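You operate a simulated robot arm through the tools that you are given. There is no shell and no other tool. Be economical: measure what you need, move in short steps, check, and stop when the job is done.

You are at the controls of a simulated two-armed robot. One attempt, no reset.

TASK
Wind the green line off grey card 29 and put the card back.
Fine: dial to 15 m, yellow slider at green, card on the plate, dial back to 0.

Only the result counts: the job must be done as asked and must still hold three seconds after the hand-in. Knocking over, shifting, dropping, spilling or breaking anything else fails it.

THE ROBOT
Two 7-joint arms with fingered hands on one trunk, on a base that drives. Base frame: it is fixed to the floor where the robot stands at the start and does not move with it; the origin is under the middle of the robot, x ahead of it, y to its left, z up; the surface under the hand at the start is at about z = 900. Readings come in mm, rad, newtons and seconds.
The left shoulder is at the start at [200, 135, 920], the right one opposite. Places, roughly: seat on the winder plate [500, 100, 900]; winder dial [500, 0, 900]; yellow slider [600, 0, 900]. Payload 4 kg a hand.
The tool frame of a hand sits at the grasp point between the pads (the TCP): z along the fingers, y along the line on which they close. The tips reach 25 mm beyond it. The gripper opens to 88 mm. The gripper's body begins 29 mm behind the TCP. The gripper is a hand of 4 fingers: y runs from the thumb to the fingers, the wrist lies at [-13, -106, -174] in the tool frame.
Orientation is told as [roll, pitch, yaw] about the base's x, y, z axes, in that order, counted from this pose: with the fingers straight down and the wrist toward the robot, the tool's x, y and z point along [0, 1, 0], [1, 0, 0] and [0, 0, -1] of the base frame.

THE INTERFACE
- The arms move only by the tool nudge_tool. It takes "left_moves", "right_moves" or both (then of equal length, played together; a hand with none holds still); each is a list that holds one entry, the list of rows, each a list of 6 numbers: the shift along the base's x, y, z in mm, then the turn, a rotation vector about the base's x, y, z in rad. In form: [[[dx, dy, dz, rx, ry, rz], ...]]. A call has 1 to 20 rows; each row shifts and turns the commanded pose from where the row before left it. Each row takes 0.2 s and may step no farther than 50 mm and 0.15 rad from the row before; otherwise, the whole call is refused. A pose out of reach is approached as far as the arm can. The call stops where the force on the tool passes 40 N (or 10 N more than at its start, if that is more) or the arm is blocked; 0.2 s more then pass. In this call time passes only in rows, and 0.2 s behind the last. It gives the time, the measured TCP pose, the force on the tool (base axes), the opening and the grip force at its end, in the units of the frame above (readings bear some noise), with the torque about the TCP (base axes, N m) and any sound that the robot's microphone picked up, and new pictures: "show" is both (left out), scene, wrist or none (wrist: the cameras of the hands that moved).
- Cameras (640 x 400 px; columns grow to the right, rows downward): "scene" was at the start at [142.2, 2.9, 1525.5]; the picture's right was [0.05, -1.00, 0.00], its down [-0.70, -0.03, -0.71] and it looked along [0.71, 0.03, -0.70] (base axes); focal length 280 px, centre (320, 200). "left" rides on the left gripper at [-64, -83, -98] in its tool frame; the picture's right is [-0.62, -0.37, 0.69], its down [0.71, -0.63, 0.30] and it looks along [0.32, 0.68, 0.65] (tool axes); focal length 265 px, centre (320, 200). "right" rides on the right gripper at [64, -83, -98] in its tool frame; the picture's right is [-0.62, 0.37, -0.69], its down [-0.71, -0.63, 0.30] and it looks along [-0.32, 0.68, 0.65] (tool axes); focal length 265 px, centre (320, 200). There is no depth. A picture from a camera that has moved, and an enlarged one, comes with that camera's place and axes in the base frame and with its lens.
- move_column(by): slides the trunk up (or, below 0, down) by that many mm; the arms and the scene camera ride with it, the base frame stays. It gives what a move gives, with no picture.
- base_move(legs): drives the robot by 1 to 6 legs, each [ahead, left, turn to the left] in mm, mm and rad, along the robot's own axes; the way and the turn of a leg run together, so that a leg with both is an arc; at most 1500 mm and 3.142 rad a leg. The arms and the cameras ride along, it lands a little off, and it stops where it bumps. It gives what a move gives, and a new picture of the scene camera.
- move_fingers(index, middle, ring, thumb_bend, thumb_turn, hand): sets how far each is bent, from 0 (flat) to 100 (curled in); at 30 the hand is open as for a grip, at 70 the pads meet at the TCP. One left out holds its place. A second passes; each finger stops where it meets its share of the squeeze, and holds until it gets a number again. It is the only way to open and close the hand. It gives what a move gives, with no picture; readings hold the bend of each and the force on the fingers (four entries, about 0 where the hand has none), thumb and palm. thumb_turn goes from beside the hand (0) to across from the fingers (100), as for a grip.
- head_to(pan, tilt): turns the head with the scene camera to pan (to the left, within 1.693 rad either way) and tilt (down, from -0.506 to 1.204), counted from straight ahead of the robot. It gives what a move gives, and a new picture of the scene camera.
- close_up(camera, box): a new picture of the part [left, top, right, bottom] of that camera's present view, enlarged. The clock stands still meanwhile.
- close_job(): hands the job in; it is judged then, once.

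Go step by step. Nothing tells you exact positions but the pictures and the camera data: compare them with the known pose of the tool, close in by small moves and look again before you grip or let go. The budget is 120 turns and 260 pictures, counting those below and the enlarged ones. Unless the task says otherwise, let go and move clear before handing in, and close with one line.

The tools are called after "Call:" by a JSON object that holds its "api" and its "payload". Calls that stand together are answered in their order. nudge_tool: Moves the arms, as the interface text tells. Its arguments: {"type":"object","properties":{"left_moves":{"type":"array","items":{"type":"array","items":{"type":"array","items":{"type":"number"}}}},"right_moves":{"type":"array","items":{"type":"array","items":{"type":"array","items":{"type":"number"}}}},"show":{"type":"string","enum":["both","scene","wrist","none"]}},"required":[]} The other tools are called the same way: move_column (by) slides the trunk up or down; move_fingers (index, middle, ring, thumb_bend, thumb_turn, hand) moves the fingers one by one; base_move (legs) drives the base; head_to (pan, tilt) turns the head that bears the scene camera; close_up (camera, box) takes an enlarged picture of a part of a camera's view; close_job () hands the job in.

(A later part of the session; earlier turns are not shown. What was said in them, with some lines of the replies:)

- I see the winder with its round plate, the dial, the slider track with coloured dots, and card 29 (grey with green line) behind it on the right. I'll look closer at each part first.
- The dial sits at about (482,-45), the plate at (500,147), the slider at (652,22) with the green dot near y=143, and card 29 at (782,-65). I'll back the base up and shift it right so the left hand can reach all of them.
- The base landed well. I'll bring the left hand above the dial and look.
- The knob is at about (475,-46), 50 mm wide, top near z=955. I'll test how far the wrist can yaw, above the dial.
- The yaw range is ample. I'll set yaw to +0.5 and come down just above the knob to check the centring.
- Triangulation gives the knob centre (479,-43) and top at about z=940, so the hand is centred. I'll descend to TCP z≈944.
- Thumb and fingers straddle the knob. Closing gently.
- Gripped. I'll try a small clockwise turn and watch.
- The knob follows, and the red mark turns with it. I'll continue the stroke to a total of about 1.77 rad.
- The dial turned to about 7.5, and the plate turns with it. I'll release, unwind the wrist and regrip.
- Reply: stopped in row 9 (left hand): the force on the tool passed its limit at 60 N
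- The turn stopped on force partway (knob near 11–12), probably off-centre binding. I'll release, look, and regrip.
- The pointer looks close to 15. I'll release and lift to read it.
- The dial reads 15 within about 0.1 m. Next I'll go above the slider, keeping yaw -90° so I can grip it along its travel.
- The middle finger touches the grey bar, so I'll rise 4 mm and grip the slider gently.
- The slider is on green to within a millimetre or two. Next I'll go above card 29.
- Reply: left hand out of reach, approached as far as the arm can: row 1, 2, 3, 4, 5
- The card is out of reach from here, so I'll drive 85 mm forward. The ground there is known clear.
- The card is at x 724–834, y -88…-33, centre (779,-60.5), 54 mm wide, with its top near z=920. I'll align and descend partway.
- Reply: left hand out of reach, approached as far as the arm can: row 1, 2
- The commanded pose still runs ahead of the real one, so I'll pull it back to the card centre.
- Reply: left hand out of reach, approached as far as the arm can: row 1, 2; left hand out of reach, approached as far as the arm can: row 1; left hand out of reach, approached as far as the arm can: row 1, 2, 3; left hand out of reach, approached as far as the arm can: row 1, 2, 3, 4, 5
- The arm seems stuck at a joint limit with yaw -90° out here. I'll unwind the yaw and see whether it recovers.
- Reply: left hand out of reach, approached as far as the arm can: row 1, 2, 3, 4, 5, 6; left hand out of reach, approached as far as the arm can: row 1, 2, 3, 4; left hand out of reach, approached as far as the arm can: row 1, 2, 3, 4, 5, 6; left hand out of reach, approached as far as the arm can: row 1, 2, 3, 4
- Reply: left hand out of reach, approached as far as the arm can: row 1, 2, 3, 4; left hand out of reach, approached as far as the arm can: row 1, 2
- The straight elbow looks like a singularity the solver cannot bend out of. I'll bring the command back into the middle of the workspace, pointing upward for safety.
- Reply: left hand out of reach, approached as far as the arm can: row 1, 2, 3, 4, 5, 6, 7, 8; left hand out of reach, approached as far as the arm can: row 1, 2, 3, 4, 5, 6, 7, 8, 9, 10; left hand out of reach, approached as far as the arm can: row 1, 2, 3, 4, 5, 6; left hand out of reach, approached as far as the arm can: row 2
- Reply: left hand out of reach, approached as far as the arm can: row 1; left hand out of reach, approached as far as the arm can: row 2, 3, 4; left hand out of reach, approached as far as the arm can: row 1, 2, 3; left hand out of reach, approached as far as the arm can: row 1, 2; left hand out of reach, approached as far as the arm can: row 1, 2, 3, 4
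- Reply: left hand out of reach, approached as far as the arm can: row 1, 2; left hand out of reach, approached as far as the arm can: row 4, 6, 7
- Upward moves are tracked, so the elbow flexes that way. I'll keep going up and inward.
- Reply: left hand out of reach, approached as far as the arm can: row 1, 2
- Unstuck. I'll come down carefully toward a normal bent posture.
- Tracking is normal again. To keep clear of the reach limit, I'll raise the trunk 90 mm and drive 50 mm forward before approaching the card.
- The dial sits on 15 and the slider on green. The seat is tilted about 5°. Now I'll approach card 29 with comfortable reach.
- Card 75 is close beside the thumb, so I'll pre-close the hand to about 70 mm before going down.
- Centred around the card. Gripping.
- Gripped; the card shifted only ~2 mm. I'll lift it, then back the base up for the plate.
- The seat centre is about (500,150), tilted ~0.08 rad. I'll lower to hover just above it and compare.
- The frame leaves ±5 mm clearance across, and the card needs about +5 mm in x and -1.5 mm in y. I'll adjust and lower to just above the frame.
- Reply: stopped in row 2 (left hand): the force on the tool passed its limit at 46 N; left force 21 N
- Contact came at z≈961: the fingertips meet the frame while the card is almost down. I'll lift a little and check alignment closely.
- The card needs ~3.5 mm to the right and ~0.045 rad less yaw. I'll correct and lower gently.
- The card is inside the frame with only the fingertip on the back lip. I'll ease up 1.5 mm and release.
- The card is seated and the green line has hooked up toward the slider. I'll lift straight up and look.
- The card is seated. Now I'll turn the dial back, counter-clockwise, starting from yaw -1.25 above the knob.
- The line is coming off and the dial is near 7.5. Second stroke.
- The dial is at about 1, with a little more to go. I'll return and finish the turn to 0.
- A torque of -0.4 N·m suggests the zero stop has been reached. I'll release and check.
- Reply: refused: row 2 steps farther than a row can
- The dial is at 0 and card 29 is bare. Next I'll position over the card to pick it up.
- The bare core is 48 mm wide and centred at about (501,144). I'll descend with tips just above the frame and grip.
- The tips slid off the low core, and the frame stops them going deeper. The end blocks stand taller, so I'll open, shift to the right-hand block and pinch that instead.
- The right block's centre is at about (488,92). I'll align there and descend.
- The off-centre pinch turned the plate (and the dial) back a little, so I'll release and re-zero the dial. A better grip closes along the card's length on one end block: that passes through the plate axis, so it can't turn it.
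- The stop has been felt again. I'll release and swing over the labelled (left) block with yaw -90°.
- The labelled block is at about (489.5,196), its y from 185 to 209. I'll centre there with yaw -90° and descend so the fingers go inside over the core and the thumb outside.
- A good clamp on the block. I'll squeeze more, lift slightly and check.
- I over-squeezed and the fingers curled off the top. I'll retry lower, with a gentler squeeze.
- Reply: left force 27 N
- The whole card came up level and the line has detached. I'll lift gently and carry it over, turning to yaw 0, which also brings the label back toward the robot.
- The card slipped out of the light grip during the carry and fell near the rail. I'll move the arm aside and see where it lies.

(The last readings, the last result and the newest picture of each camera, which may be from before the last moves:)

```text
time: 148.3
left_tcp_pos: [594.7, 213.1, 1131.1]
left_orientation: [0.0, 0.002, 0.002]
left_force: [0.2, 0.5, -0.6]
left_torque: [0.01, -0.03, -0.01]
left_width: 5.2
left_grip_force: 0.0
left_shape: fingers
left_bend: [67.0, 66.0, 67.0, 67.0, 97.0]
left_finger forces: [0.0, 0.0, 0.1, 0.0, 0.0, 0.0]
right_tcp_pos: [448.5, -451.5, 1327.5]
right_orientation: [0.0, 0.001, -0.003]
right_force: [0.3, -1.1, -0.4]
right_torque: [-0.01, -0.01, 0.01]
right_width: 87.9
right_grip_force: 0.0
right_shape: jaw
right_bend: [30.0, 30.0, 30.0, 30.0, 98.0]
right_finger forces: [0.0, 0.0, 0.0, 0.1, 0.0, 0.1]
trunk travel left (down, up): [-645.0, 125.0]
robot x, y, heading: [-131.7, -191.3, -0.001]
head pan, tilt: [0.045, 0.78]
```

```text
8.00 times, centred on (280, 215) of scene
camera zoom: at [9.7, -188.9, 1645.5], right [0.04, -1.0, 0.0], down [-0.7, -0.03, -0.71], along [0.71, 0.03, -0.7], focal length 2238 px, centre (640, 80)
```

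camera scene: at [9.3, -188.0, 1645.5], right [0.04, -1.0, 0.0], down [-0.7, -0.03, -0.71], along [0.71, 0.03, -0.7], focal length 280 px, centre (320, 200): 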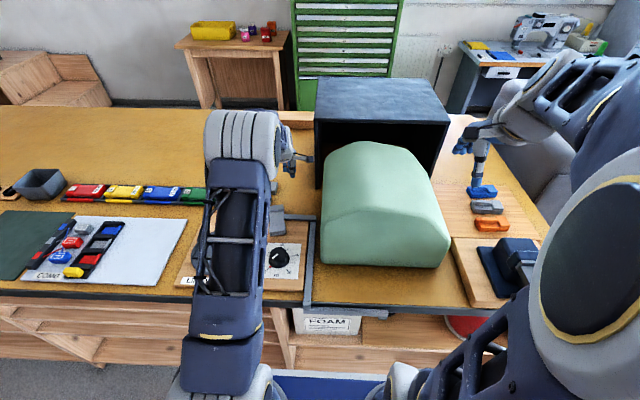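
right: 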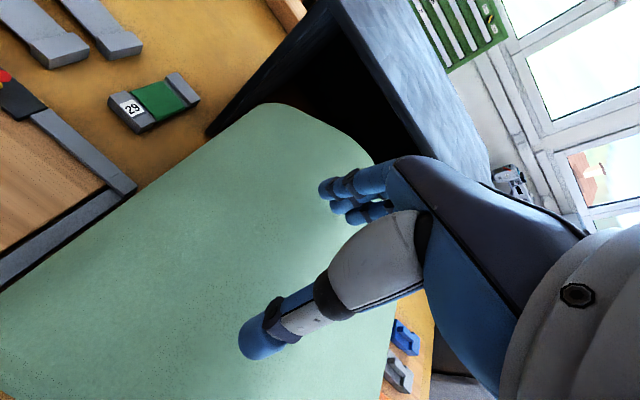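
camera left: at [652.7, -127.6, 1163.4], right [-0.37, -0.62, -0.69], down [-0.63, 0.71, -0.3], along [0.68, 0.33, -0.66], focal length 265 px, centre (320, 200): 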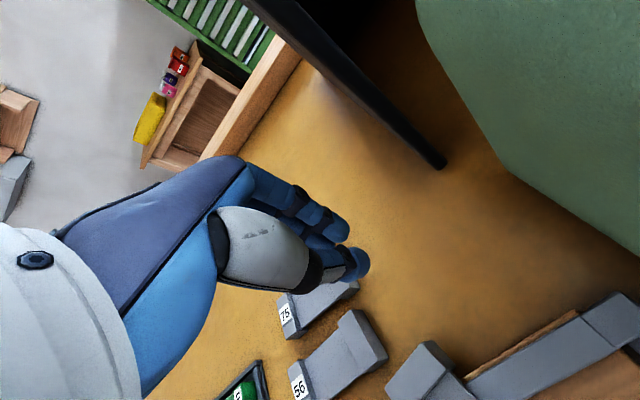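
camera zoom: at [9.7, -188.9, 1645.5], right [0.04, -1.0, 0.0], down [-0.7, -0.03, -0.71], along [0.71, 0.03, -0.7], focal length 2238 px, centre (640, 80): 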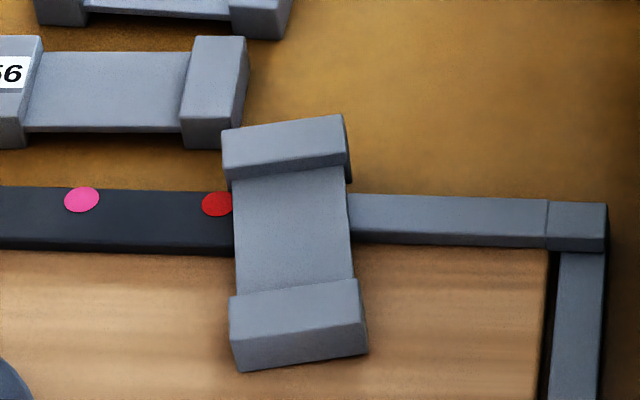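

Card 29 now lies upside down across the rail; the dial, the slider and the other cards are undisturbed. I'll pinch its near block across the width with just thumb and middle finger, so it hangs by one end. Then I can lay it down face-up at its home.

Call:
{"api": "move_fingers", "payload": {"hand": "left", "index": 20, "middle": 34, "ring": 20, "thumb_bend": 34}}

Call:
{"api": "nudge_tool", "payload": {"left_moves": [[[-1.5, -23.6, -8, 0, 0, -0.137], [-1.5, -23.6, -8, 0, 0, -0.137], [-1.5, -23.6, -8, 0, 0, -0.137], [-1.5, -23.6, -8, 0, 0, -0.137], [-1.5, -23.6, -8, 0, 0, -0.137], [-1.5, -23.6, -12, 0, 0, -0.137], [-1.5, -23.6, -15, 0, 0, -0.137], [-1.5, -23.6, -20, 0, 0, -0.137], [-1.5, -23.6, -22, 0, 0, -0.137], [-1.5, -23.6, -22, 0, 0, -0.137]]], "show": "wrist"}}

Call:
{"api": "close_up", "payload": {"camera": "scene", "box": [245, 185, 315, 240]}}

```text
time: 149.3
left_tcp_pos: [594.9, 214.1, 1130.8]
left_orientation: [0.0, 0.003, 0.001]
left_force: [-0.6, -0.1, 0.6]
left_torque: [-0.02, 0.03, 0.01]
left_width: 92.1
left_grip_force: 0.1
left_shape: fingers
left_bend: [20.0, 34.0, 20.0, 34.0, 97.0]
left_finger forces: [0.0, 0.0, 0.1, 0.0, 0.1, 0.0]
right_tcp_pos: [448.0, -450.5, 1328.4]
right_orientation: [0.0, 0.001, -0.003]
right_force: [-0.7, -0.7, -1.0]
right_torque: [0.01, 0.01, 0.03]
right_width: 87.6
right_grip_force: 0.1
right_shape: jaw
right_bend: [30.0, 30.0, 30.0, 30.0, 98.0]
right_finger forces: [0.1, 0.1, 0.1, 0.1, 0.0, 0.1]
trunk travel left (down, up): [-645.0, 125.0]
robot x, y, heading: [-134.8, -191.9, -0.004]
head pan, tilt: [0.045, 0.78]
```

```text
time: 151.5
left_tcp_pos: [577.0, -22.4, 997.5]
left_orientation: [0.001, 0.004, -1.372]
left_force: [0.3, 0.0, -0.4]
left_torque: [0.02, -0.03, 0.0]
left_width: 92.5
left_grip_force: 0.1
left_shape: fingers
left_bend: [20.0, 34.0, 20.0, 34.0, 97.0]
left_finger forces: [0.0, 0.0, 0.1, 0.0, 0.1, 0.0]
right_tcp_pos: [448.7, -450.6, 1327.9]
right_orientation: [0.0, 0.0, -0.003]
right_force: [-0.2, 0.4, 0.3]
right_torque: [0.0, 0.01, 0.03]
right_width: 87.7
right_grip_force: 0.1
right_shape: jaw
right_bend: [30.0, 30.0, 30.0, 30.0, 98.0]
right_finger forces: [0.0, 0.1, 0.1, 0.0, 0.0, 0.1]
trunk travel left (down, up): [-645.0, 125.0]
robot x, y, heading: [-131.0, -191.0, -0.003]
head pan, tilt: [0.045, 0.78]
camera left: at [498.4, 44.5, 1094.9], right [-0.68, 0.24, -0.69], down [0.58, 0.76, -0.3], along [0.45, -0.6, -0.66], focal length 265 px, centre (320, 200)
```

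left: 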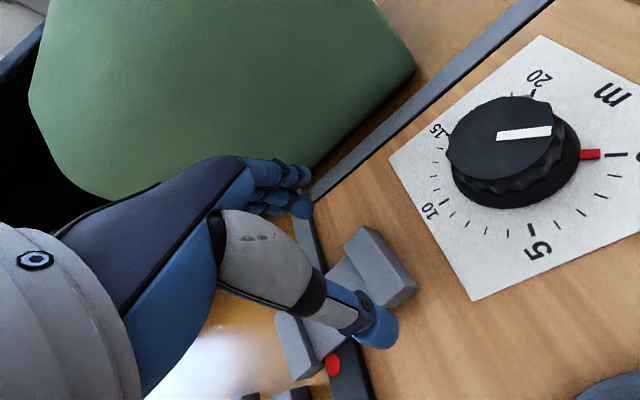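

```text
7.27 times, centred on (280, 212) of scene
camera zoom: at [9.2, -188.3, 1645.6], right [0.04, -1.0, 0.0], down [-0.7, -0.03, -0.71], along [0.71, 0.03, -0.7], focal length 2034 px, centre (611, 109)
```

zoom: 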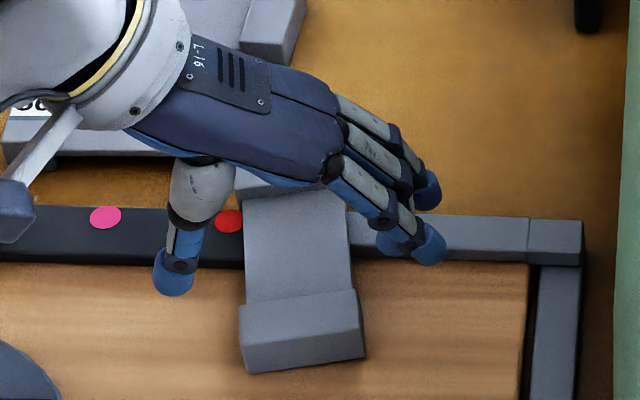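

The hand lines up with the near block. I'll descend, pinch with thumb and middle finger, and lift slowly.

Call:
{"api": "nudge_tool", "payload": {"left_moves": [[[0, 2, -25, 0, 0, 0], [0, 0, -18, 0, 0, 0], [0, 0, -10, 0, 0, 0]]], "show": "none"}}

Call:
{"api": "move_fingers", "payload": {"hand": "left", "middle": 58, "thumb_bend": 58}}

Call:
{"api": "close_up", "payload": {"camera": "scene", "box": [245, 185, 315, 240]}}

```text
time: 152.3
left_tcp_pos: [579.8, -19.3, 945.5]
left_orientation: [0.002, 0.004, -1.37]
left_force: [0.9, -0.5, -0.5]
left_torque: [0.01, 0.01, -0.03]
left_width: 92.4
left_grip_force: 0.1
left_shape: fingers
left_bend: [20.0, 34.0, 20.0, 34.0, 97.0]
left_finger forces: [0.0, 0.1, 0.0, 0.0, 0.0, 0.1]
right_tcp_pos: [448.4, -451.1, 1328.6]
right_orientation: [0.002, 0.0, -0.005]
right_force: [1.1, -0.1, 0.0]
right_torque: [0.01, 0.02, -0.04]
right_width: 87.9
right_grip_force: 0.0
right_shape: jaw
right_bend: [30.0, 30.0, 30.0, 30.0, 98.0]
right_finger forces: [0.0, 0.0, 0.0, 0.1, 0.0, 0.0]
trunk travel left (down, up): [-645.0, 125.0]
robot x, y, heading: [-133.1, -190.3, -0.005]
head pan, tilt: [0.045, 0.78]
```

```text
time: 153.3
left_tcp_pos: [578.8, -20.2, 944.0]
left_orientation: [0.0, 0.003, -1.369]
left_force: [0.6, -0.8, -0.5]
left_torque: [-0.02, -0.04, -0.07]
left_width: 77.8
left_grip_force: 6.3
left_shape: fingers
left_bend: [20.0, 49.0, 20.0, 50.0, 97.0]
left_finger forces: [0.0, 6.2, 0.0, 0.1, 5.8, 0.1]
right_tcp_pos: [449.8, -451.7, 1327.1]
right_orientation: [0.0, 0.001, -0.004]
right_force: [-0.3, -0.4, -1.2]
right_torque: [-0.02, 0.01, 0.02]
right_width: 87.6
right_grip_force: 0.1
right_shape: jaw
right_bend: [30.0, 30.0, 30.0, 30.0, 98.0]
right_finger forces: [0.0, 0.0, 0.1, 0.0, 0.0, 0.0]
trunk travel left (down, up): [-645.0, 125.0]
robot x, y, heading: [-128.1, -191.9, -0.005]
head pan, tilt: [0.045, 0.78]
```

```text
7.27 times, centred on (280, 212) of scene
camera zoom: at [9.5, -188.4, 1645.5], right [0.04, -1.0, 0.0], down [-0.7, -0.03, -0.71], along [0.71, 0.03, -0.7], focal length 2034 px, centre (611, 109)
```

zoom: 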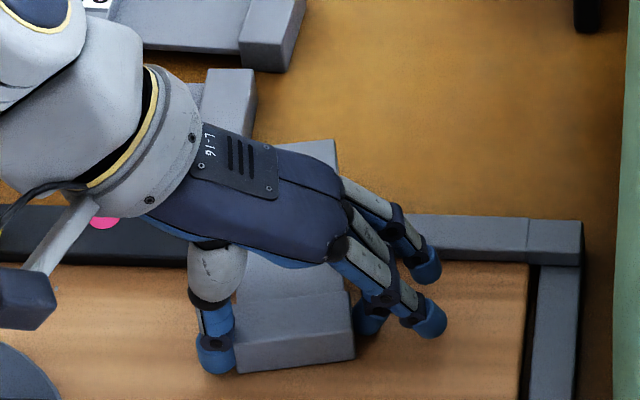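

Call:
{"api": "nudge_tool", "payload": {"left_moves": [[[0, 0, 8, 0, 0, 0], [0, 0, 12, 0, 0, 0], [0, 0, 20, 0, 0, 0], [0, 0, 20, 0, 0, 0], [0, 0, 25, 0, 0, 0], [0, 0, 25, 0, 0, 0], [0, 0, 25, 0, 0, 0]]], "show": "wrist"}}

Call:
{"api": "close_up", "payload": {"camera": "scene", "box": [235, 165, 325, 240]}}

```text
time: 154.9
left_tcp_pos: [579.0, -20.4, 1078.5]
left_orientation: [0.0, 0.005, -1.369]
left_force: [0.2, 0.1, -0.5]
left_torque: [-0.05, 0.01, -0.03]
left_width: 77.0
left_grip_force: 5.6
left_shape: fingers
left_bend: [20.0, 50.0, 20.0, 51.0, 96.0]
left_finger forces: [0.0, 5.8, 0.1, 0.0, 5.9, 0.1]
right_tcp_pos: [448.5, -450.9, 1327.0]
right_orientation: [0.001, 0.0, -0.003]
right_force: [1.1, -0.2, -0.1]
right_torque: [0.01, -0.01, 0.02]
right_width: 87.8
right_grip_force: 0.1
right_shape: jaw
right_bend: [30.0, 30.0, 30.0, 30.0, 98.0]
right_finger forces: [0.1, 0.0, 0.0, 0.0, 0.0, 0.0]
trunk travel left (down, up): [-645.0, 125.0]
robot x, y, heading: [-136.2, -191.7, -0.0]
head pan, tilt: [0.045, 0.78]
camera left: at [499.8, 47.4, 1177.4], right [-0.68, 0.24, -0.69], down [0.57, 0.76, -0.3], along [0.45, -0.6, -0.66], focal length 265 px, centre (320, 200)
```

left: 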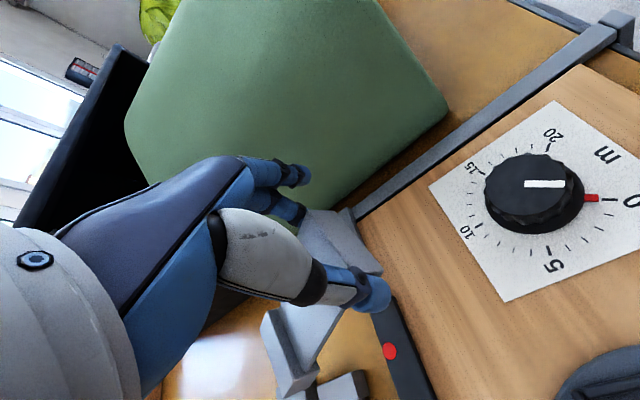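

```text
5.33 times, centred on (280, 202) of scene
camera zoom: at [9.6, -188.3, 1645.5], right [0.04, -1.0, 0.0], down [-0.7, -0.03, -0.71], along [0.71, 0.03, -0.7], focal length 1492 px, centre (533, 187)
```

zoom: 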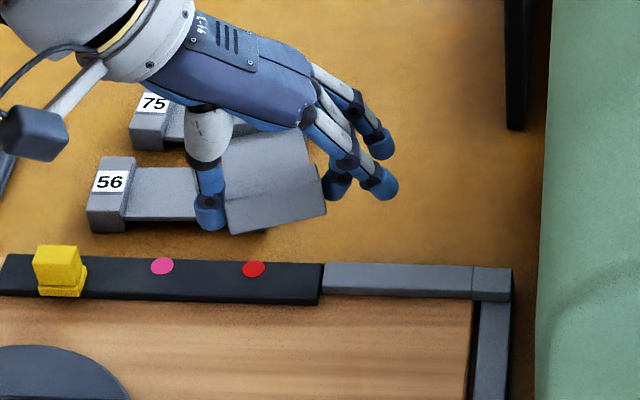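

The pinch holds the card roughly level. I'll drive forward with it, go above its home, loosen the pinch slightly so the card swings to hang by its end, then check.

Call:
{"api": "base_move", "payload": {"legs": [[115, 0, 0]]}}

Call:
{"api": "nudge_tool", "payload": {"left_moves": [[[8, -8, 0, 0, 0, -0.04], [8, -8, 0, 0, 0, -0.04], [8, -8, -5, 0, 0, -0.04], [8, -8, -10, 0, 0, -0.04], [7, -8, -15, 0, 0, -0.04]]], "show": "none"}}

Call:
{"api": "move_fingers", "payload": {"hand": "left", "middle": 51, "thumb_bend": 51}}

Call:
{"api": "close_up", "payload": {"camera": "scene", "box": [230, 150, 340, 250]}}

Call:
{"api": "close_up", "payload": {"camera": "left", "box": [160, 100, 480, 400]}}

```text
time: 156.1
left_tcp_pos: [694.1, -20.7, 1079.5]
left_orientation: [0.0, 0.002, -1.369]
left_force: [-0.1, 0.7, -1.0]
left_torque: [0.01, 0.03, -0.01]
left_width: 77.1
left_grip_force: 5.6
left_shape: fingers
left_bend: [20.0, 50.0, 20.0, 51.0, 96.0]
left_finger forces: [0.0, 5.7, 0.0, 0.1, 6.0, 0.0]
right_tcp_pos: [562.7, -451.5, 1327.4]
right_orientation: [-0.001, -0.001, -0.003]
right_force: [-0.4, -0.1, -0.4]
right_torque: [0.01, 0.01, 0.0]
right_width: 87.8
right_grip_force: 0.1
right_shape: jaw
right_bend: [30.0, 30.0, 30.0, 30.0, 98.0]
right_finger forces: [0.1, 0.0, 0.0, 0.0, 0.1, 0.0]
trunk travel left (down, up): [-645.0, 125.0]
robot x, y, heading: [-16.1, -192.0, -0.004]
head pan, tilt: [0.045, 0.78]
camera scene: at [123.2, -188.9, 1645.5], right [0.04, -1.0, 0.0], down [-0.7, -0.03, -0.71], along [0.71, 0.03, -0.7], focal length 280 px, centre (320, 200)
```

scene: 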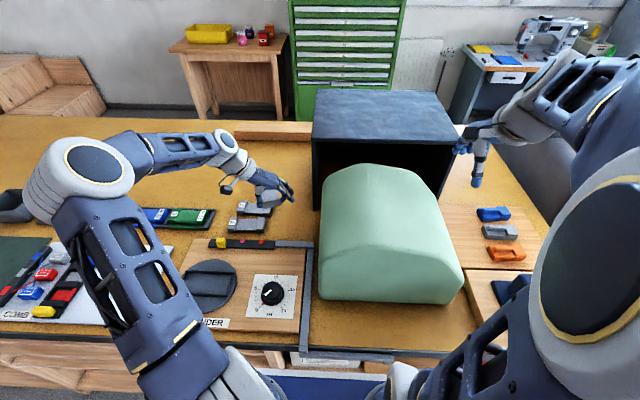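

```text
time: 157.3
left_tcp_pos: [731.9, -60.0, 1048.8]
left_orientation: [0.0, 0.003, -1.568]
left_force: [-0.4, 0.2, -0.7]
left_torque: [0.0, 0.04, -0.01]
left_width: 77.1
left_grip_force: 6.1
left_shape: fingers
left_bend: [20.0, 50.0, 20.0, 51.0, 96.0]
left_finger forces: [0.0, 5.8, 0.0, 0.1, 5.9, 0.1]
right_tcp_pos: [562.7, -452.3, 1327.9]
right_orientation: [-0.001, 0.0, -0.004]
right_force: [0.4, -0.2, 0.3]
right_torque: [-0.01, -0.02, -0.02]
right_width: 87.8
right_grip_force: 0.2
right_shape: jaw
right_bend: [30.0, 30.0, 30.0, 30.0, 98.0]
right_finger forces: [0.0, 0.1, 0.1, 0.1, 0.1, 0.0]
trunk travel left (down, up): [-645.0, 125.0]
robot x, y, heading: [-19.0, -191.7, -0.006]
head pan, tilt: [0.045, 0.78]
```

```text
time: 158.3
left_tcp_pos: [733.2, -59.6, 1048.3]
left_orientation: [0.0, 0.002, -1.57]
left_force: [-0.4, -0.3, -0.6]
left_torque: [0.0, 0.02, -0.01]
left_width: 78.2
left_grip_force: 2.4
left_shape: fingers
left_bend: [20.0, 48.0, 20.0, 48.0, 97.0]
left_finger forces: [0.0, 2.5, 0.0, 0.0, 2.5, 0.0]
right_tcp_pos: [561.1, -451.9, 1327.1]
right_orientation: [0.0, 0.001, -0.003]
right_force: [-0.3, -0.3, -0.7]
right_torque: [0.01, 0.02, -0.03]
right_width: 87.4
right_grip_force: 0.1
right_shape: jaw
right_bend: [30.0, 30.0, 30.0, 30.0, 98.0]
right_finger forces: [0.0, 0.1, 0.0, 0.0, 0.0, 0.0]
trunk travel left (down, up): [-645.0, 125.0]
robot x, y, heading: [-19.4, -192.7, -0.005]
head pan, tilt: [0.045, 0.78]
```

```text
4.00 times, centred on (285, 200) of scene
camera zoom: at [123.3, -188.9, 1645.5], right [0.04, -1.0, 0.0], down [-0.7, -0.03, -0.71], along [0.71, 0.03, -0.7], focal length 1119 px, centre (460, 200)
```

zoom: 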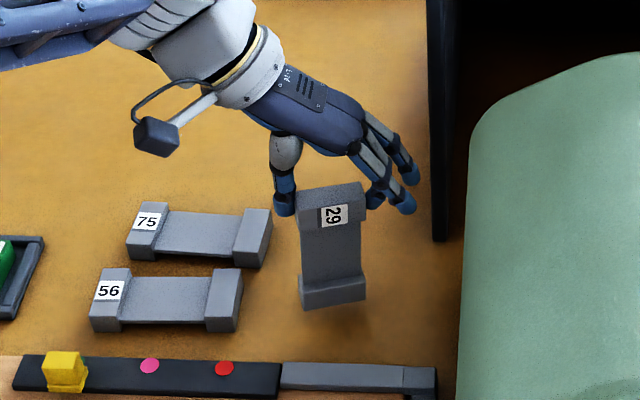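

```text
1.33 times, centred on (320, 250) of left
camera zoom: at [668.2, 21.5, 1147.1], right [-0.62, 0.37, -0.69], down [0.71, 0.63, -0.3], along [0.33, -0.68, -0.66], focal length 354 px, centre (320, 133)
```

zoom: 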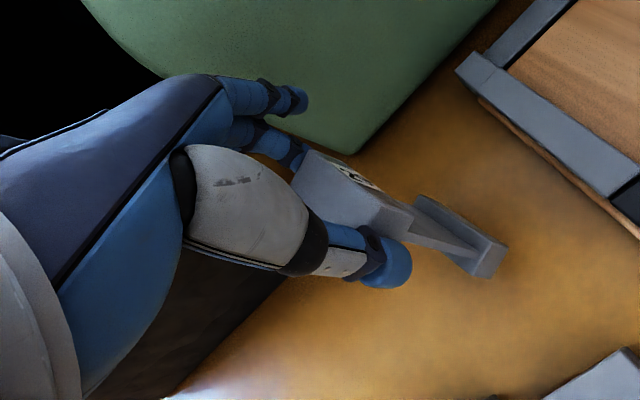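

It swung to hang vertically with label 29 facing the robot, just as planned. Next I'll lower the bottom end onto the table at the home spot and start tipping the top away.

Call:
{"api": "move_fingers", "payload": {"hand": "left", "index": 32, "ring": 32}}

Call:
{"api": "nudge_tool", "payload": {"left_moves": [[[-9, -1, 0, 0, 0, 0], [-9, 0, 0, 0, 0, 0], [0, 0, -12, 0, 0, 0], [0, 0, -10, 0, 0, 0], [0, 0, -5, 0, 0, 0]]], "show": "none"}}

Call:
{"api": "close_up", "payload": {"camera": "scene", "box": [230, 150, 340, 250]}}

Call:
{"api": "close_up", "payload": {"camera": "left", "box": [160, 100, 480, 400]}}

```text
time: 159.3
left_tcp_pos: [732.5, -59.3, 1048.0]
left_orientation: [0.0, 0.003, -1.569]
left_force: [1.1, 0.2, -0.6]
left_torque: [0.0, 0.01, -0.05]
left_width: 63.6
left_grip_force: 3.4
left_shape: fingers
left_bend: [32.0, 48.0, 32.0, 48.0, 97.0]
left_finger forces: [0.0, 2.4, 0.0, 0.0, 2.5, 0.0]
right_tcp_pos: [562.5, -452.0, 1329.0]
right_orientation: [0.0, -0.001, -0.004]
right_force: [0.4, -0.8, 0.6]
right_torque: [-0.03, 0.01, -0.03]
right_width: 87.7
right_grip_force: 0.0
right_shape: jaw
right_bend: [30.0, 30.0, 30.0, 30.0, 98.0]
right_finger forces: [0.0, 0.0, 0.0, 0.0, 0.0, 0.0]
trunk travel left (down, up): [-645.0, 125.0]
robot x, y, heading: [-23.8, -192.8, -0.003]
head pan, tilt: [0.045, 0.78]
```

```text
time: 160.5
left_tcp_pos: [714.3, -61.1, 1021.7]
left_orientation: [0.001, 0.003, -1.568]
left_force: [-0.8, 1.2, 3.6]
left_torque: [-0.06, -0.03, -0.02]
left_width: 65.2
left_grip_force: 2.8
left_shape: fingers
left_bend: [32.0, 48.0, 32.0, 48.0, 97.0]
left_finger forces: [0.1, 2.9, 0.1, 0.0, 3.4, 0.1]
right_tcp_pos: [561.7, -451.3, 1328.1]
right_orientation: [0.0, 0.0, -0.004]
right_force: [-0.4, -0.1, -0.4]
right_torque: [0.03, -0.03, -0.04]
right_width: 88.0
right_grip_force: 0.0
right_shape: jaw
right_bend: [30.0, 30.0, 30.0, 30.0, 98.0]
right_finger forces: [0.0, 0.0, 0.0, 0.0, 0.0, 0.0]
trunk travel left (down, up): [-645.0, 125.0]
robot x, y, heading: [-22.1, -193.5, -0.005]
head pan, tilt: [0.045, 0.78]
```

```text
4.00 times, centred on (285, 200) of scene
camera zoom: at [123.1, -188.8, 1645.6], right [0.04, -1.0, 0.0], down [-0.7, -0.03, -0.71], along [0.71, 0.03, -0.7], focal length 1119 px, centre (460, 200)
```

zoom: 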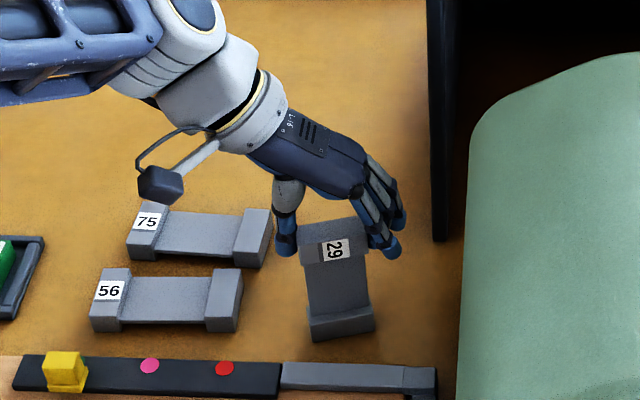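

```text
1.33 times, centred on (320, 250) of left
camera zoom: at [649.9, 19.6, 1120.7], right [-0.62, 0.37, -0.69], down [0.71, 0.63, -0.3], along [0.33, -0.68, -0.66], focal length 354 px, centre (320, 133)
```

zoom: 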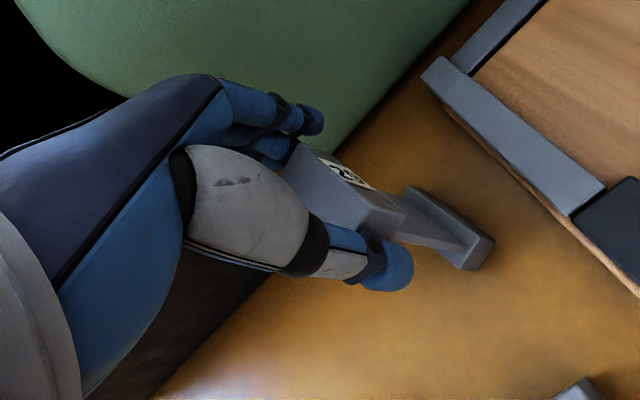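

Contact is felt (Fz +3.6 N). I'll tip the top away along an arc about the bottom edge, first to 45°.

Call:
{"api": "nudge_tool", "payload": {"left_moves": [[[12.8, 0, -0.5, 0, 0, 0], [12.9, 0, -1, 0, 0, 0], [12.4, 0, -3, 0, 0, 0], [12.4, 0, -4.5, 0, 0, 0], [11, 0, -6, 0, 0, 0], [11, 0, -7.3, 0, 0, 0]]], "show": "none"}}

Call:
{"api": "close_up", "payload": {"camera": "scene", "box": [230, 150, 340, 250]}}

Call:
{"api": "close_up", "payload": {"camera": "left", "box": [160, 100, 480, 400]}}

```text
time: 161.9
left_tcp_pos: [788.5, -61.3, 1001.6]
left_orientation: [0.0, 0.004, -1.568]
left_force: [-0.2, 0.3, -1.2]
left_torque: [0.01, -0.01, 0.01]
left_width: 64.5
left_grip_force: 1.9
left_shape: fingers
left_bend: [32.0, 48.0, 32.0, 48.0, 97.0]
left_finger forces: [0.1, 2.2, 0.1, 0.0, 2.2, 0.1]
right_tcp_pos: [562.1, -451.3, 1328.8]
right_orientation: [-0.001, 0.001, -0.004]
right_force: [0.1, -0.9, -0.4]
right_torque: [0.03, 0.01, -0.01]
right_width: 87.6
right_grip_force: 0.1
right_shape: jaw
right_bend: [30.0, 30.0, 30.0, 30.0, 98.0]
right_finger forces: [0.0, 0.0, 0.0, 0.1, 0.1, 0.0]
trunk travel left (down, up): [-645.0, 125.0]
robot x, y, heading: [-19.2, -191.1, -0.003]
head pan, tilt: [0.045, 0.78]
```

```text
4.00 times, centred on (285, 200) of scene
camera zoom: at [123.1, -188.8, 1645.5], right [0.04, -1.0, 0.0], down [-0.7, -0.03, -0.71], along [0.71, 0.03, -0.7], focal length 1119 px, centre (460, 200)
```

zoom: 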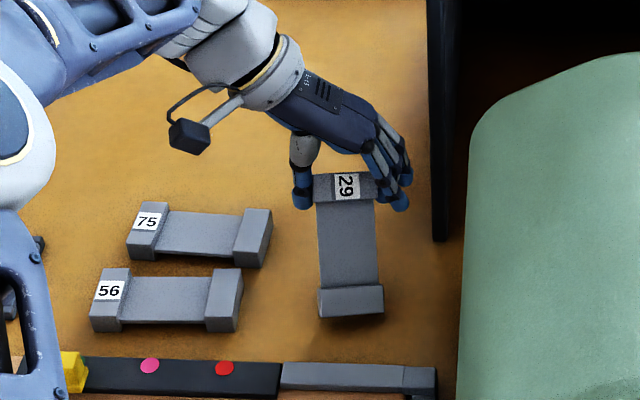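

```text
1.33 times, centred on (320, 250) of left
camera zoom: at [723.5, 20.1, 1098.6], right [-0.62, 0.37, -0.69], down [0.71, 0.63, -0.3], along [0.33, -0.68, -0.66], focal length 354 px, centre (320, 133)
```

zoom: 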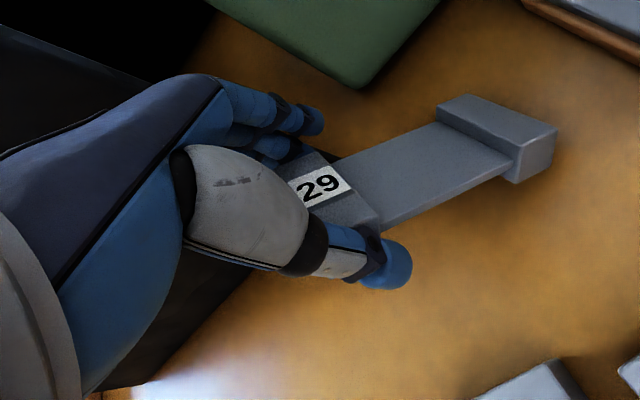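

The label is face-up and tilting down nicely. I'll continue the arc down to the table.

Call:
{"api": "nudge_tool", "payload": {"left_moves": [[[9, 0, -9, 0, 0, 0], [9, 0, -9.6, 0, 0, 0], [6.2, 0, -11, 0, 0, 0], [6, 0, -11.5, 0, 0, 0], [3, 0, -11, 0, 0, 0], [2, 0, -9, 0, 0, 0]]], "show": "none"}}

Call:
{"api": "close_up", "payload": {"camera": "scene", "box": [230, 150, 340, 250]}}

Call:
{"api": "close_up", "payload": {"camera": "left", "box": [160, 100, 480, 400]}}

```text
time: 163.3
left_tcp_pos: [821.8, -60.6, 939.3]
left_orientation: [0.001, 0.004, -1.567]
left_force: [-0.3, 0.6, -0.3]
left_torque: [0.02, 0.01, -0.02]
left_width: 64.0
left_grip_force: 2.3
left_shape: fingers
left_bend: [32.0, 48.0, 32.0, 48.0, 97.0]
left_finger forces: [0.0, 2.2, 0.0, 0.1, 2.3, 0.1]
right_tcp_pos: [563.7, -450.4, 1328.1]
right_orientation: [0.001, -0.002, -0.003]
right_force: [-0.2, -0.2, 0.4]
right_torque: [0.0, -0.03, -0.03]
right_width: 87.6
right_grip_force: 0.2
right_shape: jaw
right_bend: [30.0, 30.0, 30.0, 30.0, 98.0]
right_finger forces: [0.0, 0.0, 0.0, 0.0, 0.1, 0.0]
trunk travel left (down, up): [-645.0, 125.0]
robot x, y, heading: [-18.5, -189.6, -0.003]
head pan, tilt: [0.045, 0.78]
```

```text
4.00 times, centred on (285, 200) of scene
camera zoom: at [123.2, -188.8, 1645.5], right [0.04, -1.0, 0.0], down [-0.7, -0.03, -0.71], along [0.71, 0.03, -0.7], focal length 1119 px, centre (460, 200)
```

zoom: 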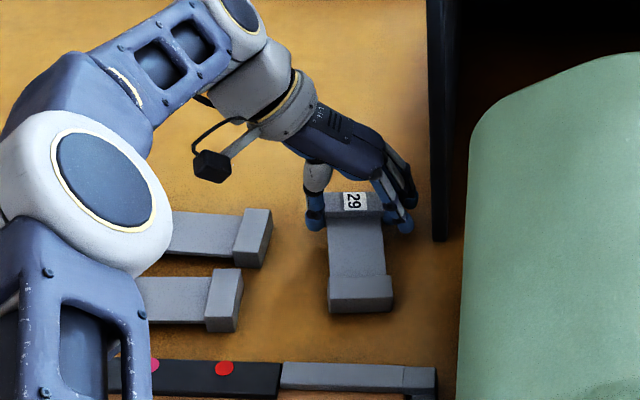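

```text
1.33 times, centred on (320, 250) of left
camera zoom: at [757.2, 19.8, 1037.5], right [-0.62, 0.37, -0.69], down [0.71, 0.63, -0.3], along [0.33, -0.68, -0.66], focal length 354 px, centre (320, 133)
```

zoom: 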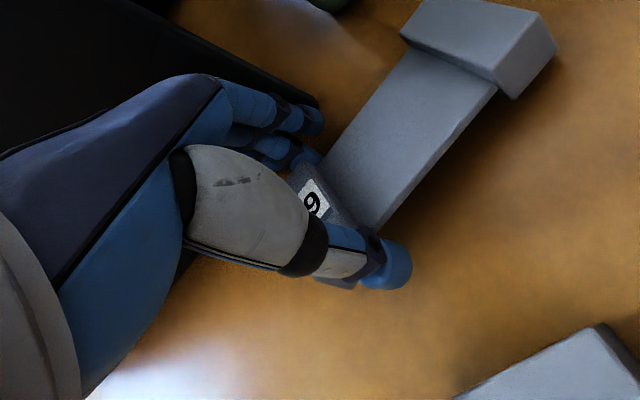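

The card is almost flat over its home. I'll lower the last few millimetres, release gently and check.

Call:
{"api": "nudge_tool", "payload": {"left_moves": [[[0, -1, -2, 0, 0, 0], [0, 0, -2, 0, 0, 0], [0, 0, -1, 0, 0, 0]]], "show": "none"}}

Call:
{"api": "move_fingers", "payload": {"hand": "left", "middle": 38, "thumb_bend": 38}}

Call:
{"api": "close_up", "payload": {"camera": "scene", "box": [245, 170, 315, 240]}}

Call:
{"api": "close_up", "payload": {"camera": "left", "box": [160, 100, 480, 400]}}

```text
time: 164.1
left_tcp_pos: [821.9, -62.3, 933.2]
left_orientation: [-0.001, 0.003, -1.569]
left_force: [-0.3, -0.4, -0.7]
left_torque: [-0.02, 0.03, 0.02]
left_width: 64.2
left_grip_force: 1.9
left_shape: fingers
left_bend: [32.0, 48.0, 32.0, 48.0, 97.0]
left_finger forces: [0.0, 2.3, 0.0, 0.1, 2.4, 0.0]
right_tcp_pos: [562.2, -452.2, 1328.5]
right_orientation: [-0.001, -0.001, -0.002]
right_force: [-0.1, -0.1, -0.2]
right_torque: [0.02, -0.01, 0.06]
right_width: 87.6
right_grip_force: 0.0
right_shape: jaw
right_bend: [30.0, 30.0, 30.0, 30.0, 98.0]
right_finger forces: [0.0, 0.0, 0.0, 0.0, 0.0, 0.1]
trunk travel left (down, up): [-645.0, 125.0]
robot x, y, heading: [-17.7, -192.2, -0.002]
head pan, tilt: [0.045, 0.78]
```

```text
time: 165.1
left_tcp_pos: [821.2, -61.7, 933.4]
left_orientation: [0.0, 0.004, -1.569]
left_force: [0.3, 1.0, -0.1]
left_torque: [-0.01, -0.01, -0.01]
left_width: 74.2
left_grip_force: 0.1
left_shape: fingers
left_bend: [32.0, 38.0, 32.0, 38.0, 97.0]
left_finger forces: [0.1, 0.0, 0.1, 0.0, 0.1, 0.0]
right_tcp_pos: [561.7, -451.7, 1327.3]
right_orientation: [0.0, 0.0, -0.003]
right_force: [0.1, -1.2, -0.2]
right_torque: [0.01, 0.03, 0.0]
right_width: 87.7
right_grip_force: 0.0
right_shape: jaw
right_bend: [30.0, 30.0, 30.0, 30.0, 98.0]
right_finger forces: [0.0, 0.1, 0.1, 0.0, 0.0, 0.0]
trunk travel left (down, up): [-645.0, 125.0]
robot x, y, heading: [-19.3, -188.0, -0.003]
head pan, tilt: [0.045, 0.78]
```

```text
5.71 times, centred on (280, 205) of scene
camera zoom: at [123.3, -188.9, 1645.5], right [0.04, -1.0, 0.0], down [-0.7, -0.03, -0.71], along [0.71, 0.03, -0.7], focal length 1598 px, centre (549, 171)
```

zoom: 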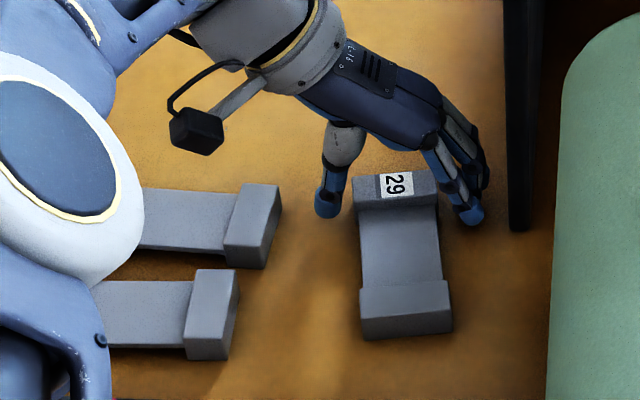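

```text
1.33 times, centred on (320, 250) of left
camera zoom: at [757.1, 19.5, 1031.8], right [-0.62, 0.37, -0.69], down [0.71, 0.63, -0.3], along [0.33, -0.68, -0.66], focal length 354 px, centre (320, 133)
```

zoom: 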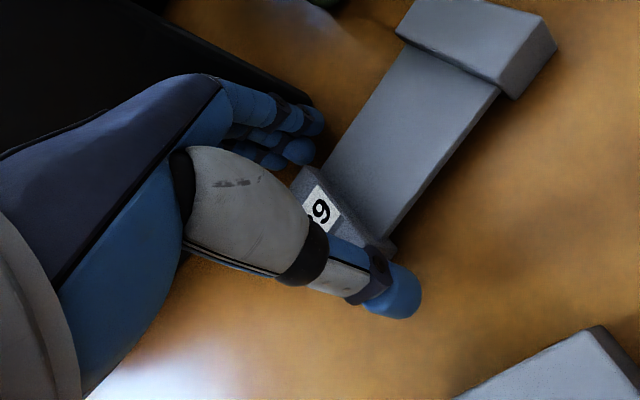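

Card 29 lies flat and face-up at home, but its near end is turned about 10° (≈15 mm) toward the foam. I'll square it up by closing the hand around its middle at yaw -90°.

Call:
{"api": "nudge_tool", "payload": {"left_moves": [[[0, 0, 20, 0, 0, 0], [0, 0, 40, 0, 0, 0], [-22, -2, 0, 0, 0, 0], [-22, -2, 0, 0, 0, 0]]], "show": "none"}}

Call:
{"api": "move_fingers", "payload": {"hand": "left", "index": 32, "middle": 32, "ring": 32, "thumb_bend": 34}}

Call:
{"api": "close_up", "payload": {"camera": "scene", "box": [245, 170, 315, 240]}}

Call:
{"api": "close_up", "payload": {"camera": "left", "box": [240, 130, 560, 390]}}

```text
time: 166.1
left_tcp_pos: [776.9, -66.3, 992.2]
left_orientation: [-0.001, 0.003, -1.569]
left_force: [-0.1, -0.6, 0.1]
left_torque: [-0.01, 0.01, 0.04]
left_width: 74.3
left_grip_force: 0.1
left_shape: fingers
left_bend: [32.0, 38.0, 32.0, 38.0, 97.0]
left_finger forces: [0.1, 0.0, 0.0, 0.0, 0.0, 0.0]
right_tcp_pos: [563.4, -452.8, 1328.4]
right_orientation: [0.0, 0.001, -0.003]
right_force: [-0.3, -0.5, 0.0]
right_torque: [0.02, -0.03, 0.0]
right_width: 88.0
right_grip_force: 0.1
right_shape: jaw
right_bend: [30.0, 30.0, 30.0, 30.0, 98.0]
right_finger forces: [0.0, 0.0, 0.1, 0.0, 0.1, 0.0]
trunk travel left (down, up): [-645.0, 125.0]
robot x, y, heading: [-16.5, -189.9, -0.007]
head pan, tilt: [0.045, 0.78]
```

```text
time: 167.1
left_tcp_pos: [777.2, -66.4, 993.8]
left_orientation: [-0.001, 0.003, -1.568]
left_force: [-0.1, 0.2, -0.3]
left_torque: [-0.01, 0.0, 0.03]
left_width: 78.4
left_grip_force: 0.1
left_shape: fingers
left_bend: [32.0, 32.0, 32.0, 34.0, 97.0]
left_finger forces: [0.0, 0.0, 0.0, 0.0, 0.0, 0.0]
right_tcp_pos: [563.4, -452.4, 1327.1]
right_orientation: [0.002, -0.001, -0.005]
right_force: [-0.1, 0.7, 0.2]
right_torque: [0.0, -0.01, 0.01]
right_width: 87.7
right_grip_force: 0.0
right_shape: jaw
right_bend: [30.0, 30.0, 30.0, 30.0, 98.0]
right_finger forces: [0.0, 0.0, 0.0, 0.0, 0.0, 0.1]
trunk travel left (down, up): [-645.0, 125.0]
robot x, y, heading: [-18.8, -190.7, -0.001]
head pan, tilt: [0.045, 0.78]
```

```text
5.71 times, centred on (280, 205) of scene
camera zoom: at [123.3, -188.9, 1645.5], right [0.04, -1.0, 0.0], down [-0.7, -0.03, -0.71], along [0.71, 0.03, -0.7], focal length 1598 px, centre (549, 171)
```

zoom: 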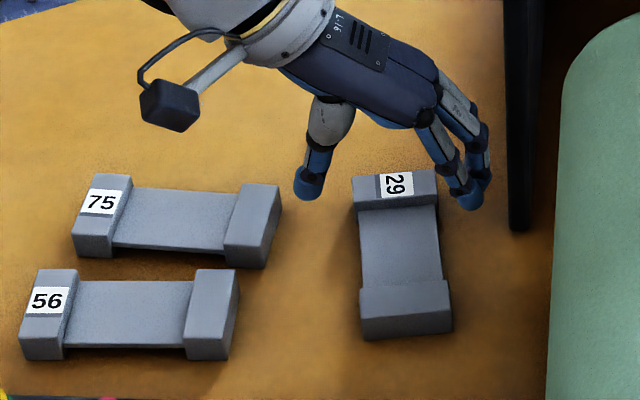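

```text
1.54 times, centred on (400, 260) of left
camera zoom: at [712.6, 14.9, 1091.7], right [-0.62, 0.37, -0.69], down [0.71, 0.63, -0.3], along [0.33, -0.68, -0.66], focal length 408 px, centre (197, 108)
```

zoom: 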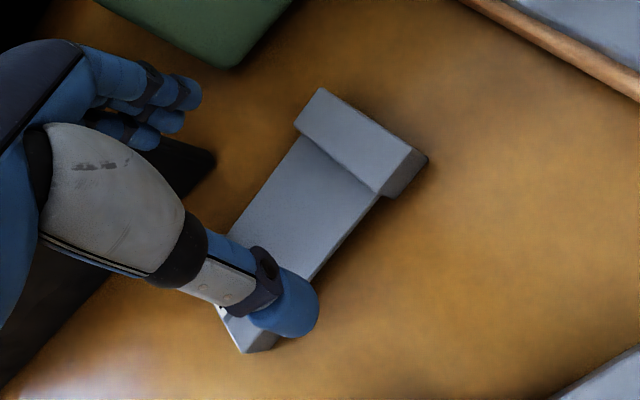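

Call:
{"api": "nudge_tool", "payload": {"left_moves": [[[1, -2, -25, 0, 0, 0], [0, 0, -22, 0, 0, 0], [0, 0, -14, 0, 0, 0]]], "show": "none"}}

Call:
{"api": "move_fingers", "payload": {"hand": "left", "index": 52, "middle": 52, "ring": 52, "thumb_bend": 52}}

Call:
{"api": "close_up", "payload": {"camera": "scene", "box": [245, 170, 315, 240]}}

```text
time: 167.9
left_tcp_pos: [778.8, -69.8, 932.8]
left_orientation: [0.003, 0.004, -1.569]
left_force: [0.0, -0.9, -0.7]
left_torque: [0.03, -0.02, 0.01]
left_width: 78.5
left_grip_force: 0.0
left_shape: fingers
left_bend: [32.0, 32.0, 32.0, 34.0, 97.0]
left_finger forces: [0.0, 0.0, 0.0, 0.0, 0.1, 0.1]
right_tcp_pos: [563.1, -452.1, 1327.3]
right_orientation: [-0.001, 0.0, -0.004]
right_force: [0.3, 0.5, -0.1]
right_torque: [0.05, 0.01, 0.01]
right_width: 88.0
right_grip_force: 0.0
right_shape: jaw
right_bend: [30.0, 30.0, 30.0, 30.0, 98.0]
right_finger forces: [0.1, 0.0, 0.0, 0.1, 0.0, 0.1]
trunk travel left (down, up): [-645.0, 125.0]
robot x, y, heading: [-20.0, -188.4, -0.003]
head pan, tilt: [0.045, 0.78]
```

```text
time: 168.9
left_tcp_pos: [777.9, -67.5, 933.4]
left_orientation: [0.001, 0.003, -1.568]
left_force: [-0.9, 0.5, 0.3]
left_torque: [0.01, 0.0, 0.0]
left_width: 44.5
left_grip_force: 2.3
left_shape: fingers
left_bend: [49.0, 51.0, 52.0, 49.0, 97.0]
left_finger forces: [1.9, 0.8, 0.0, 0.0, 2.7, 0.0]
right_tcp_pos: [562.8, -452.6, 1328.7]
right_orientation: [0.0, -0.001, -0.003]
right_force: [-0.3, -0.9, 0.8]
right_torque: [0.0, 0.05, 0.01]
right_width: 87.9
right_grip_force: 0.1
right_shape: jaw
right_bend: [30.0, 30.0, 30.0, 30.0, 98.0]
right_finger forces: [0.0, 0.0, 0.0, 0.0, 0.0, 0.0]
trunk travel left (down, up): [-645.0, 125.0]
robot x, y, heading: [-18.7, -190.7, -0.007]
head pan, tilt: [0.045, 0.78]
```

```text
5.71 times, centred on (280, 205) of scene
camera zoom: at [123.3, -188.9, 1645.5], right [0.04, -1.0, 0.0], down [-0.7, -0.03, -0.71], along [0.71, 0.03, -0.7], focal length 1598 px, centre (549, 171)
```

zoom: 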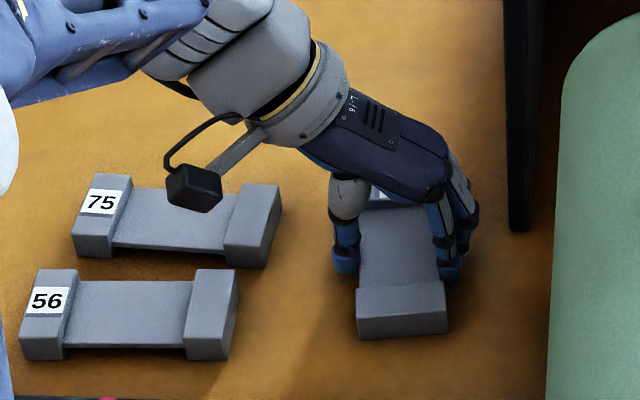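

The card still needs about -0.18 rad of turn and +5.5 mm in y. I'll firm the grip, turn and shift it in place, then release and lift.

Call:
{"api": "move_fingers", "payload": {"hand": "left", "index": 57, "middle": 57, "ring": 57, "thumb_bend": 57}}

Call:
{"api": "nudge_tool", "payload": {"left_moves": [[[0, 1.5, 0, 0, 0, -0.06], [0, 2, 0, 0, 0, -0.06], [0, 2, 0, 0, 0, -0.06]]], "show": "none"}}

Call:
{"api": "move_fingers", "payload": {"hand": "left", "index": 35, "middle": 35, "ring": 35, "thumb_bend": 37}}

Call:
{"api": "nudge_tool", "payload": {"left_moves": [[[0, 0, 25, 0, 0, 0], [0, 0, 45, 0, 0, 0], [-10, 20, 40, 0, 0, 0], [-30, 35, 10, 0, 0, 0.1], [-30, 35, 10, 0, 0, 0.1]]], "show": "none"}}

Call:
{"api": "close_up", "payload": {"camera": "scene", "box": [250, 180, 310, 230]}}

```text
time: 169.9
left_tcp_pos: [779.6, -69.5, 933.3]
left_orientation: [0.0, 0.004, -1.569]
left_force: [0.9, -0.5, 0.4]
left_torque: [-0.03, 0.01, -0.01]
left_width: 43.6
left_grip_force: 5.9
left_shape: fingers
left_bend: [50.0, 53.0, 55.0, 48.0, 97.0]
left_finger forces: [3.2, 2.0, 0.5, 0.0, 5.8, 0.0]
right_tcp_pos: [562.3, -451.6, 1327.4]
right_orientation: [0.001, 0.0, -0.002]
right_force: [-0.2, 0.2, 0.2]
right_torque: [-0.02, -0.01, 0.02]
right_width: 87.5
right_grip_force: 0.1
right_shape: jaw
right_bend: [30.0, 30.0, 30.0, 30.0, 98.0]
right_finger forces: [0.0, 0.0, 0.0, 0.0, 0.0, 0.0]
trunk travel left (down, up): [-645.0, 125.0]
robot x, y, heading: [-17.6, -192.9, -0.002]
head pan, tilt: [0.045, 0.78]
```

```text
time: 170.7
left_tcp_pos: [779.2, -63.9, 933.2]
left_orientation: [0.001, 0.005, -1.75]
left_force: [0.8, -0.4, 2.3]
left_torque: [-0.01, 0.01, 0.03]
left_width: 43.8
left_grip_force: 6.2
left_shape: fingers
left_bend: [50.0, 53.0, 55.0, 49.0, 96.0]
left_finger forces: [3.6, 1.9, 0.5, 0.0, 5.6, 0.1]
right_tcp_pos: [562.7, -451.8, 1327.5]
right_orientation: [0.0, -0.001, -0.003]
right_force: [-0.4, 0.2, 0.9]
right_torque: [-0.03, -0.03, 0.0]
right_width: 87.9
right_grip_force: 0.0
right_shape: jaw
right_bend: [30.0, 30.0, 30.0, 30.0, 98.0]
right_finger forces: [0.0, 0.0, 0.0, 0.0, 0.0, 0.0]
trunk travel left (down, up): [-645.0, 125.0]
robot x, y, heading: [-16.9, -190.9, -0.002]
head pan, tilt: [0.045, 0.78]
```

```text
time: 171.7
left_tcp_pos: [779.5, -62.9, 932.8]
left_orientation: [0.0, 0.003, -1.749]
left_force: [0.1, -0.5, 0.7]
left_torque: [0.03, 0.01, 0.0]
left_width: 71.7
left_grip_force: 0.1
left_shape: fingers
left_bend: [35.0, 35.0, 35.0, 37.0, 97.0]
left_finger forces: [0.0, 0.1, 0.1, 0.1, 0.0, 0.1]
right_tcp_pos: [561.6, -450.9, 1327.9]
right_orientation: [0.001, 0.0, -0.004]
right_force: [-0.8, 0.0, 0.4]
right_torque: [0.01, -0.03, 0.02]
right_width: 87.6
right_grip_force: 0.1
right_shape: jaw
right_bend: [30.0, 30.0, 30.0, 30.0, 98.0]
right_finger forces: [0.0, 0.0, 0.0, 0.1, 0.0, 0.0]
trunk travel left (down, up): [-645.0, 125.0]
robot x, y, heading: [-20.4, -189.8, -0.006]
head pan, tilt: [0.045, 0.78]
```

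```text
time: 172.9
left_tcp_pos: [709.7, 28.2, 1064.3]
left_orientation: [0.001, 0.003, -1.549]
left_force: [0.5, -0.6, -0.2]
left_torque: [0.01, 0.02, -0.03]
left_width: 71.9
left_grip_force: 0.0
left_shape: fingers
left_bend: [35.0, 35.0, 35.0, 37.0, 97.0]
left_finger forces: [0.1, 0.0, 0.1, 0.0, 0.0, 0.1]
right_tcp_pos: [562.6, -452.3, 1327.7]
right_orientation: [0.0, 0.002, -0.004]
right_force: [0.4, -0.9, -0.2]
right_torque: [-0.01, 0.04, 0.04]
right_width: 87.6
right_grip_force: 0.1
right_shape: jaw
right_bend: [30.0, 30.0, 30.0, 30.0, 98.0]
right_finger forces: [0.1, 0.0, 0.0, 0.1, 0.0, 0.1]
trunk travel left (down, up): [-645.0, 125.0]
robot x, y, heading: [-18.5, -188.7, -0.002]
head pan, tilt: [0.045, 0.78]
```

```text
8.00 times, centred on (280, 205) of scene
camera zoom: at [123.8, -189.4, 1645.4], right [0.04, -1.0, 0.0], down [-0.7, -0.03, -0.71], along [0.71, 0.03, -0.7], focal length 2238 px, centre (640, 160)
```

zoom: 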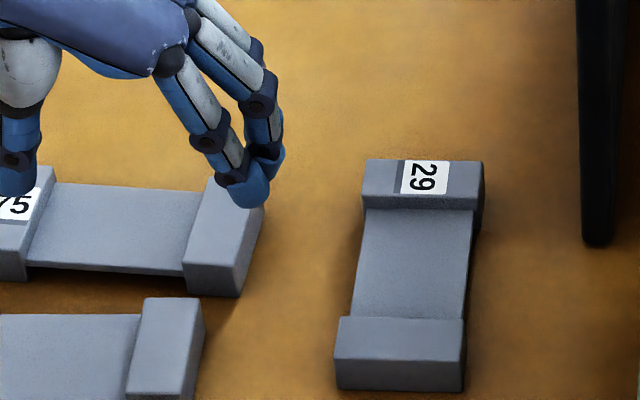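

Card 29 now matches its original spot and alignment within a few millimetres, and cards 56 and 75 are unmoved. I'll retract the arm and take a last look at the winder.

Call:
{"api": "nudge_tool", "payload": {"left_moves": [[[-30, 30, 15, 0, 0, 0.12], [-30, 30, 15, 0, 0, 0.12], [-30, 30, 15, 0, 0, 0.12], [-30, 30, 15, 0, 0, 0.12], [-20, 30, 15, 0, 0, 0.12], [-20, 30, 15, 0, 0, 0.12]]], "show": "none"}}

Call:
{"api": "close_up", "payload": {"camera": "scene", "box": [150, 170, 330, 330]}}

Call:
{"api": "close_up", "payload": {"camera": "scene", "box": [240, 265, 310, 325]}}

```text
time: 174.3
left_tcp_pos: [549.3, 207.4, 1155.8]
left_orientation: [-0.002, 0.003, -0.826]
left_force: [-0.3, -0.5, -0.5]
left_torque: [-0.02, 0.02, 0.01]
left_width: 71.7
left_grip_force: 0.1
left_shape: fingers
left_bend: [35.0, 35.0, 35.0, 37.0, 97.0]
left_finger forces: [0.0, 0.1, 0.0, 0.1, 0.0, 0.0]
right_tcp_pos: [561.7, -452.7, 1328.4]
right_orientation: [0.001, 0.001, -0.004]
right_force: [0.2, -0.5, -0.6]
right_torque: [0.02, 0.01, -0.03]
right_width: 87.9
right_grip_force: 0.0
right_shape: jaw
right_bend: [30.0, 30.0, 30.0, 30.0, 98.0]
right_finger forces: [0.0, 0.1, 0.0, 0.0, 0.0, 0.0]
trunk travel left (down, up): [-645.0, 125.0]
robot x, y, heading: [-19.9, -190.1, -0.005]
head pan, tilt: [0.045, 0.78]
```

```text
2.50 times, centred on (240, 250) of scene
camera zoom: at [123.5, -188.9, 1645.5], right [0.04, -1.0, 0.0], down [-0.7, -0.03, -0.71], along [0.71, 0.03, -0.7], focal length 699 px, centre (520, 75)
```

zoom: 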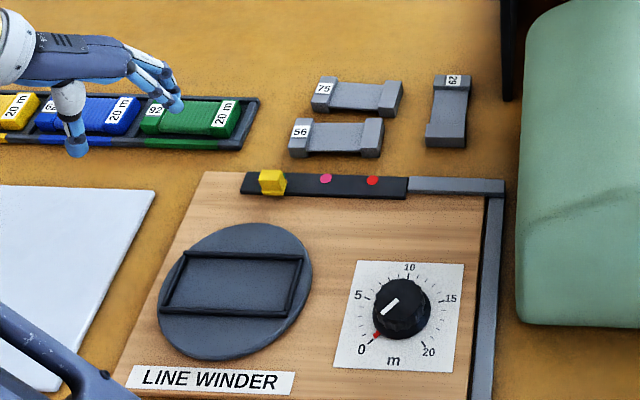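

```text
6.67 times, centred on (275, 295) of scene
camera zoom: at [123.5, -188.9, 1645.5], right [0.04, -1.0, 0.0], down [-0.7, -0.03, -0.71], along [0.71, 0.03, -0.7], focal length 1865 px, centre (620, -433)
```

zoom: 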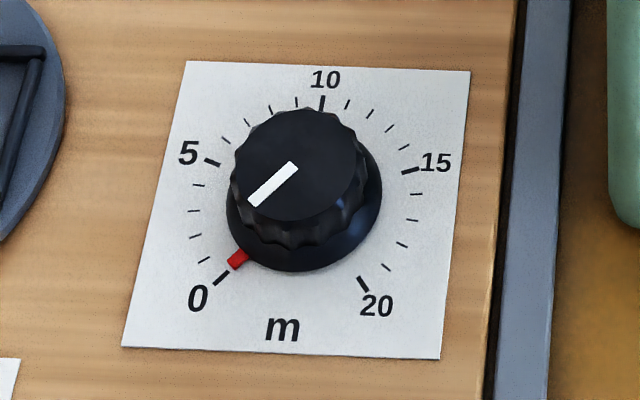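

The dial is at 0, the slider is on green, the plate is empty, and the bare card 29 lies face-up at its place. The hand is clear, so I'm handing in.

Call:
{"api": "close_job", "payload": {}}

```text
The job is handed in.
```

The green line is wound off card 29, and the bare card is back in its place, face-up and within a few millimetres of where it started. Its label end now points away from the robot instead of toward it. The dial reads 0 and the yellow slider is on green. On the way back the card slipped from the grip once and fell about 10 cm onto the winder's rail. I saw no damage, and cards 56 and 75 were not moved.
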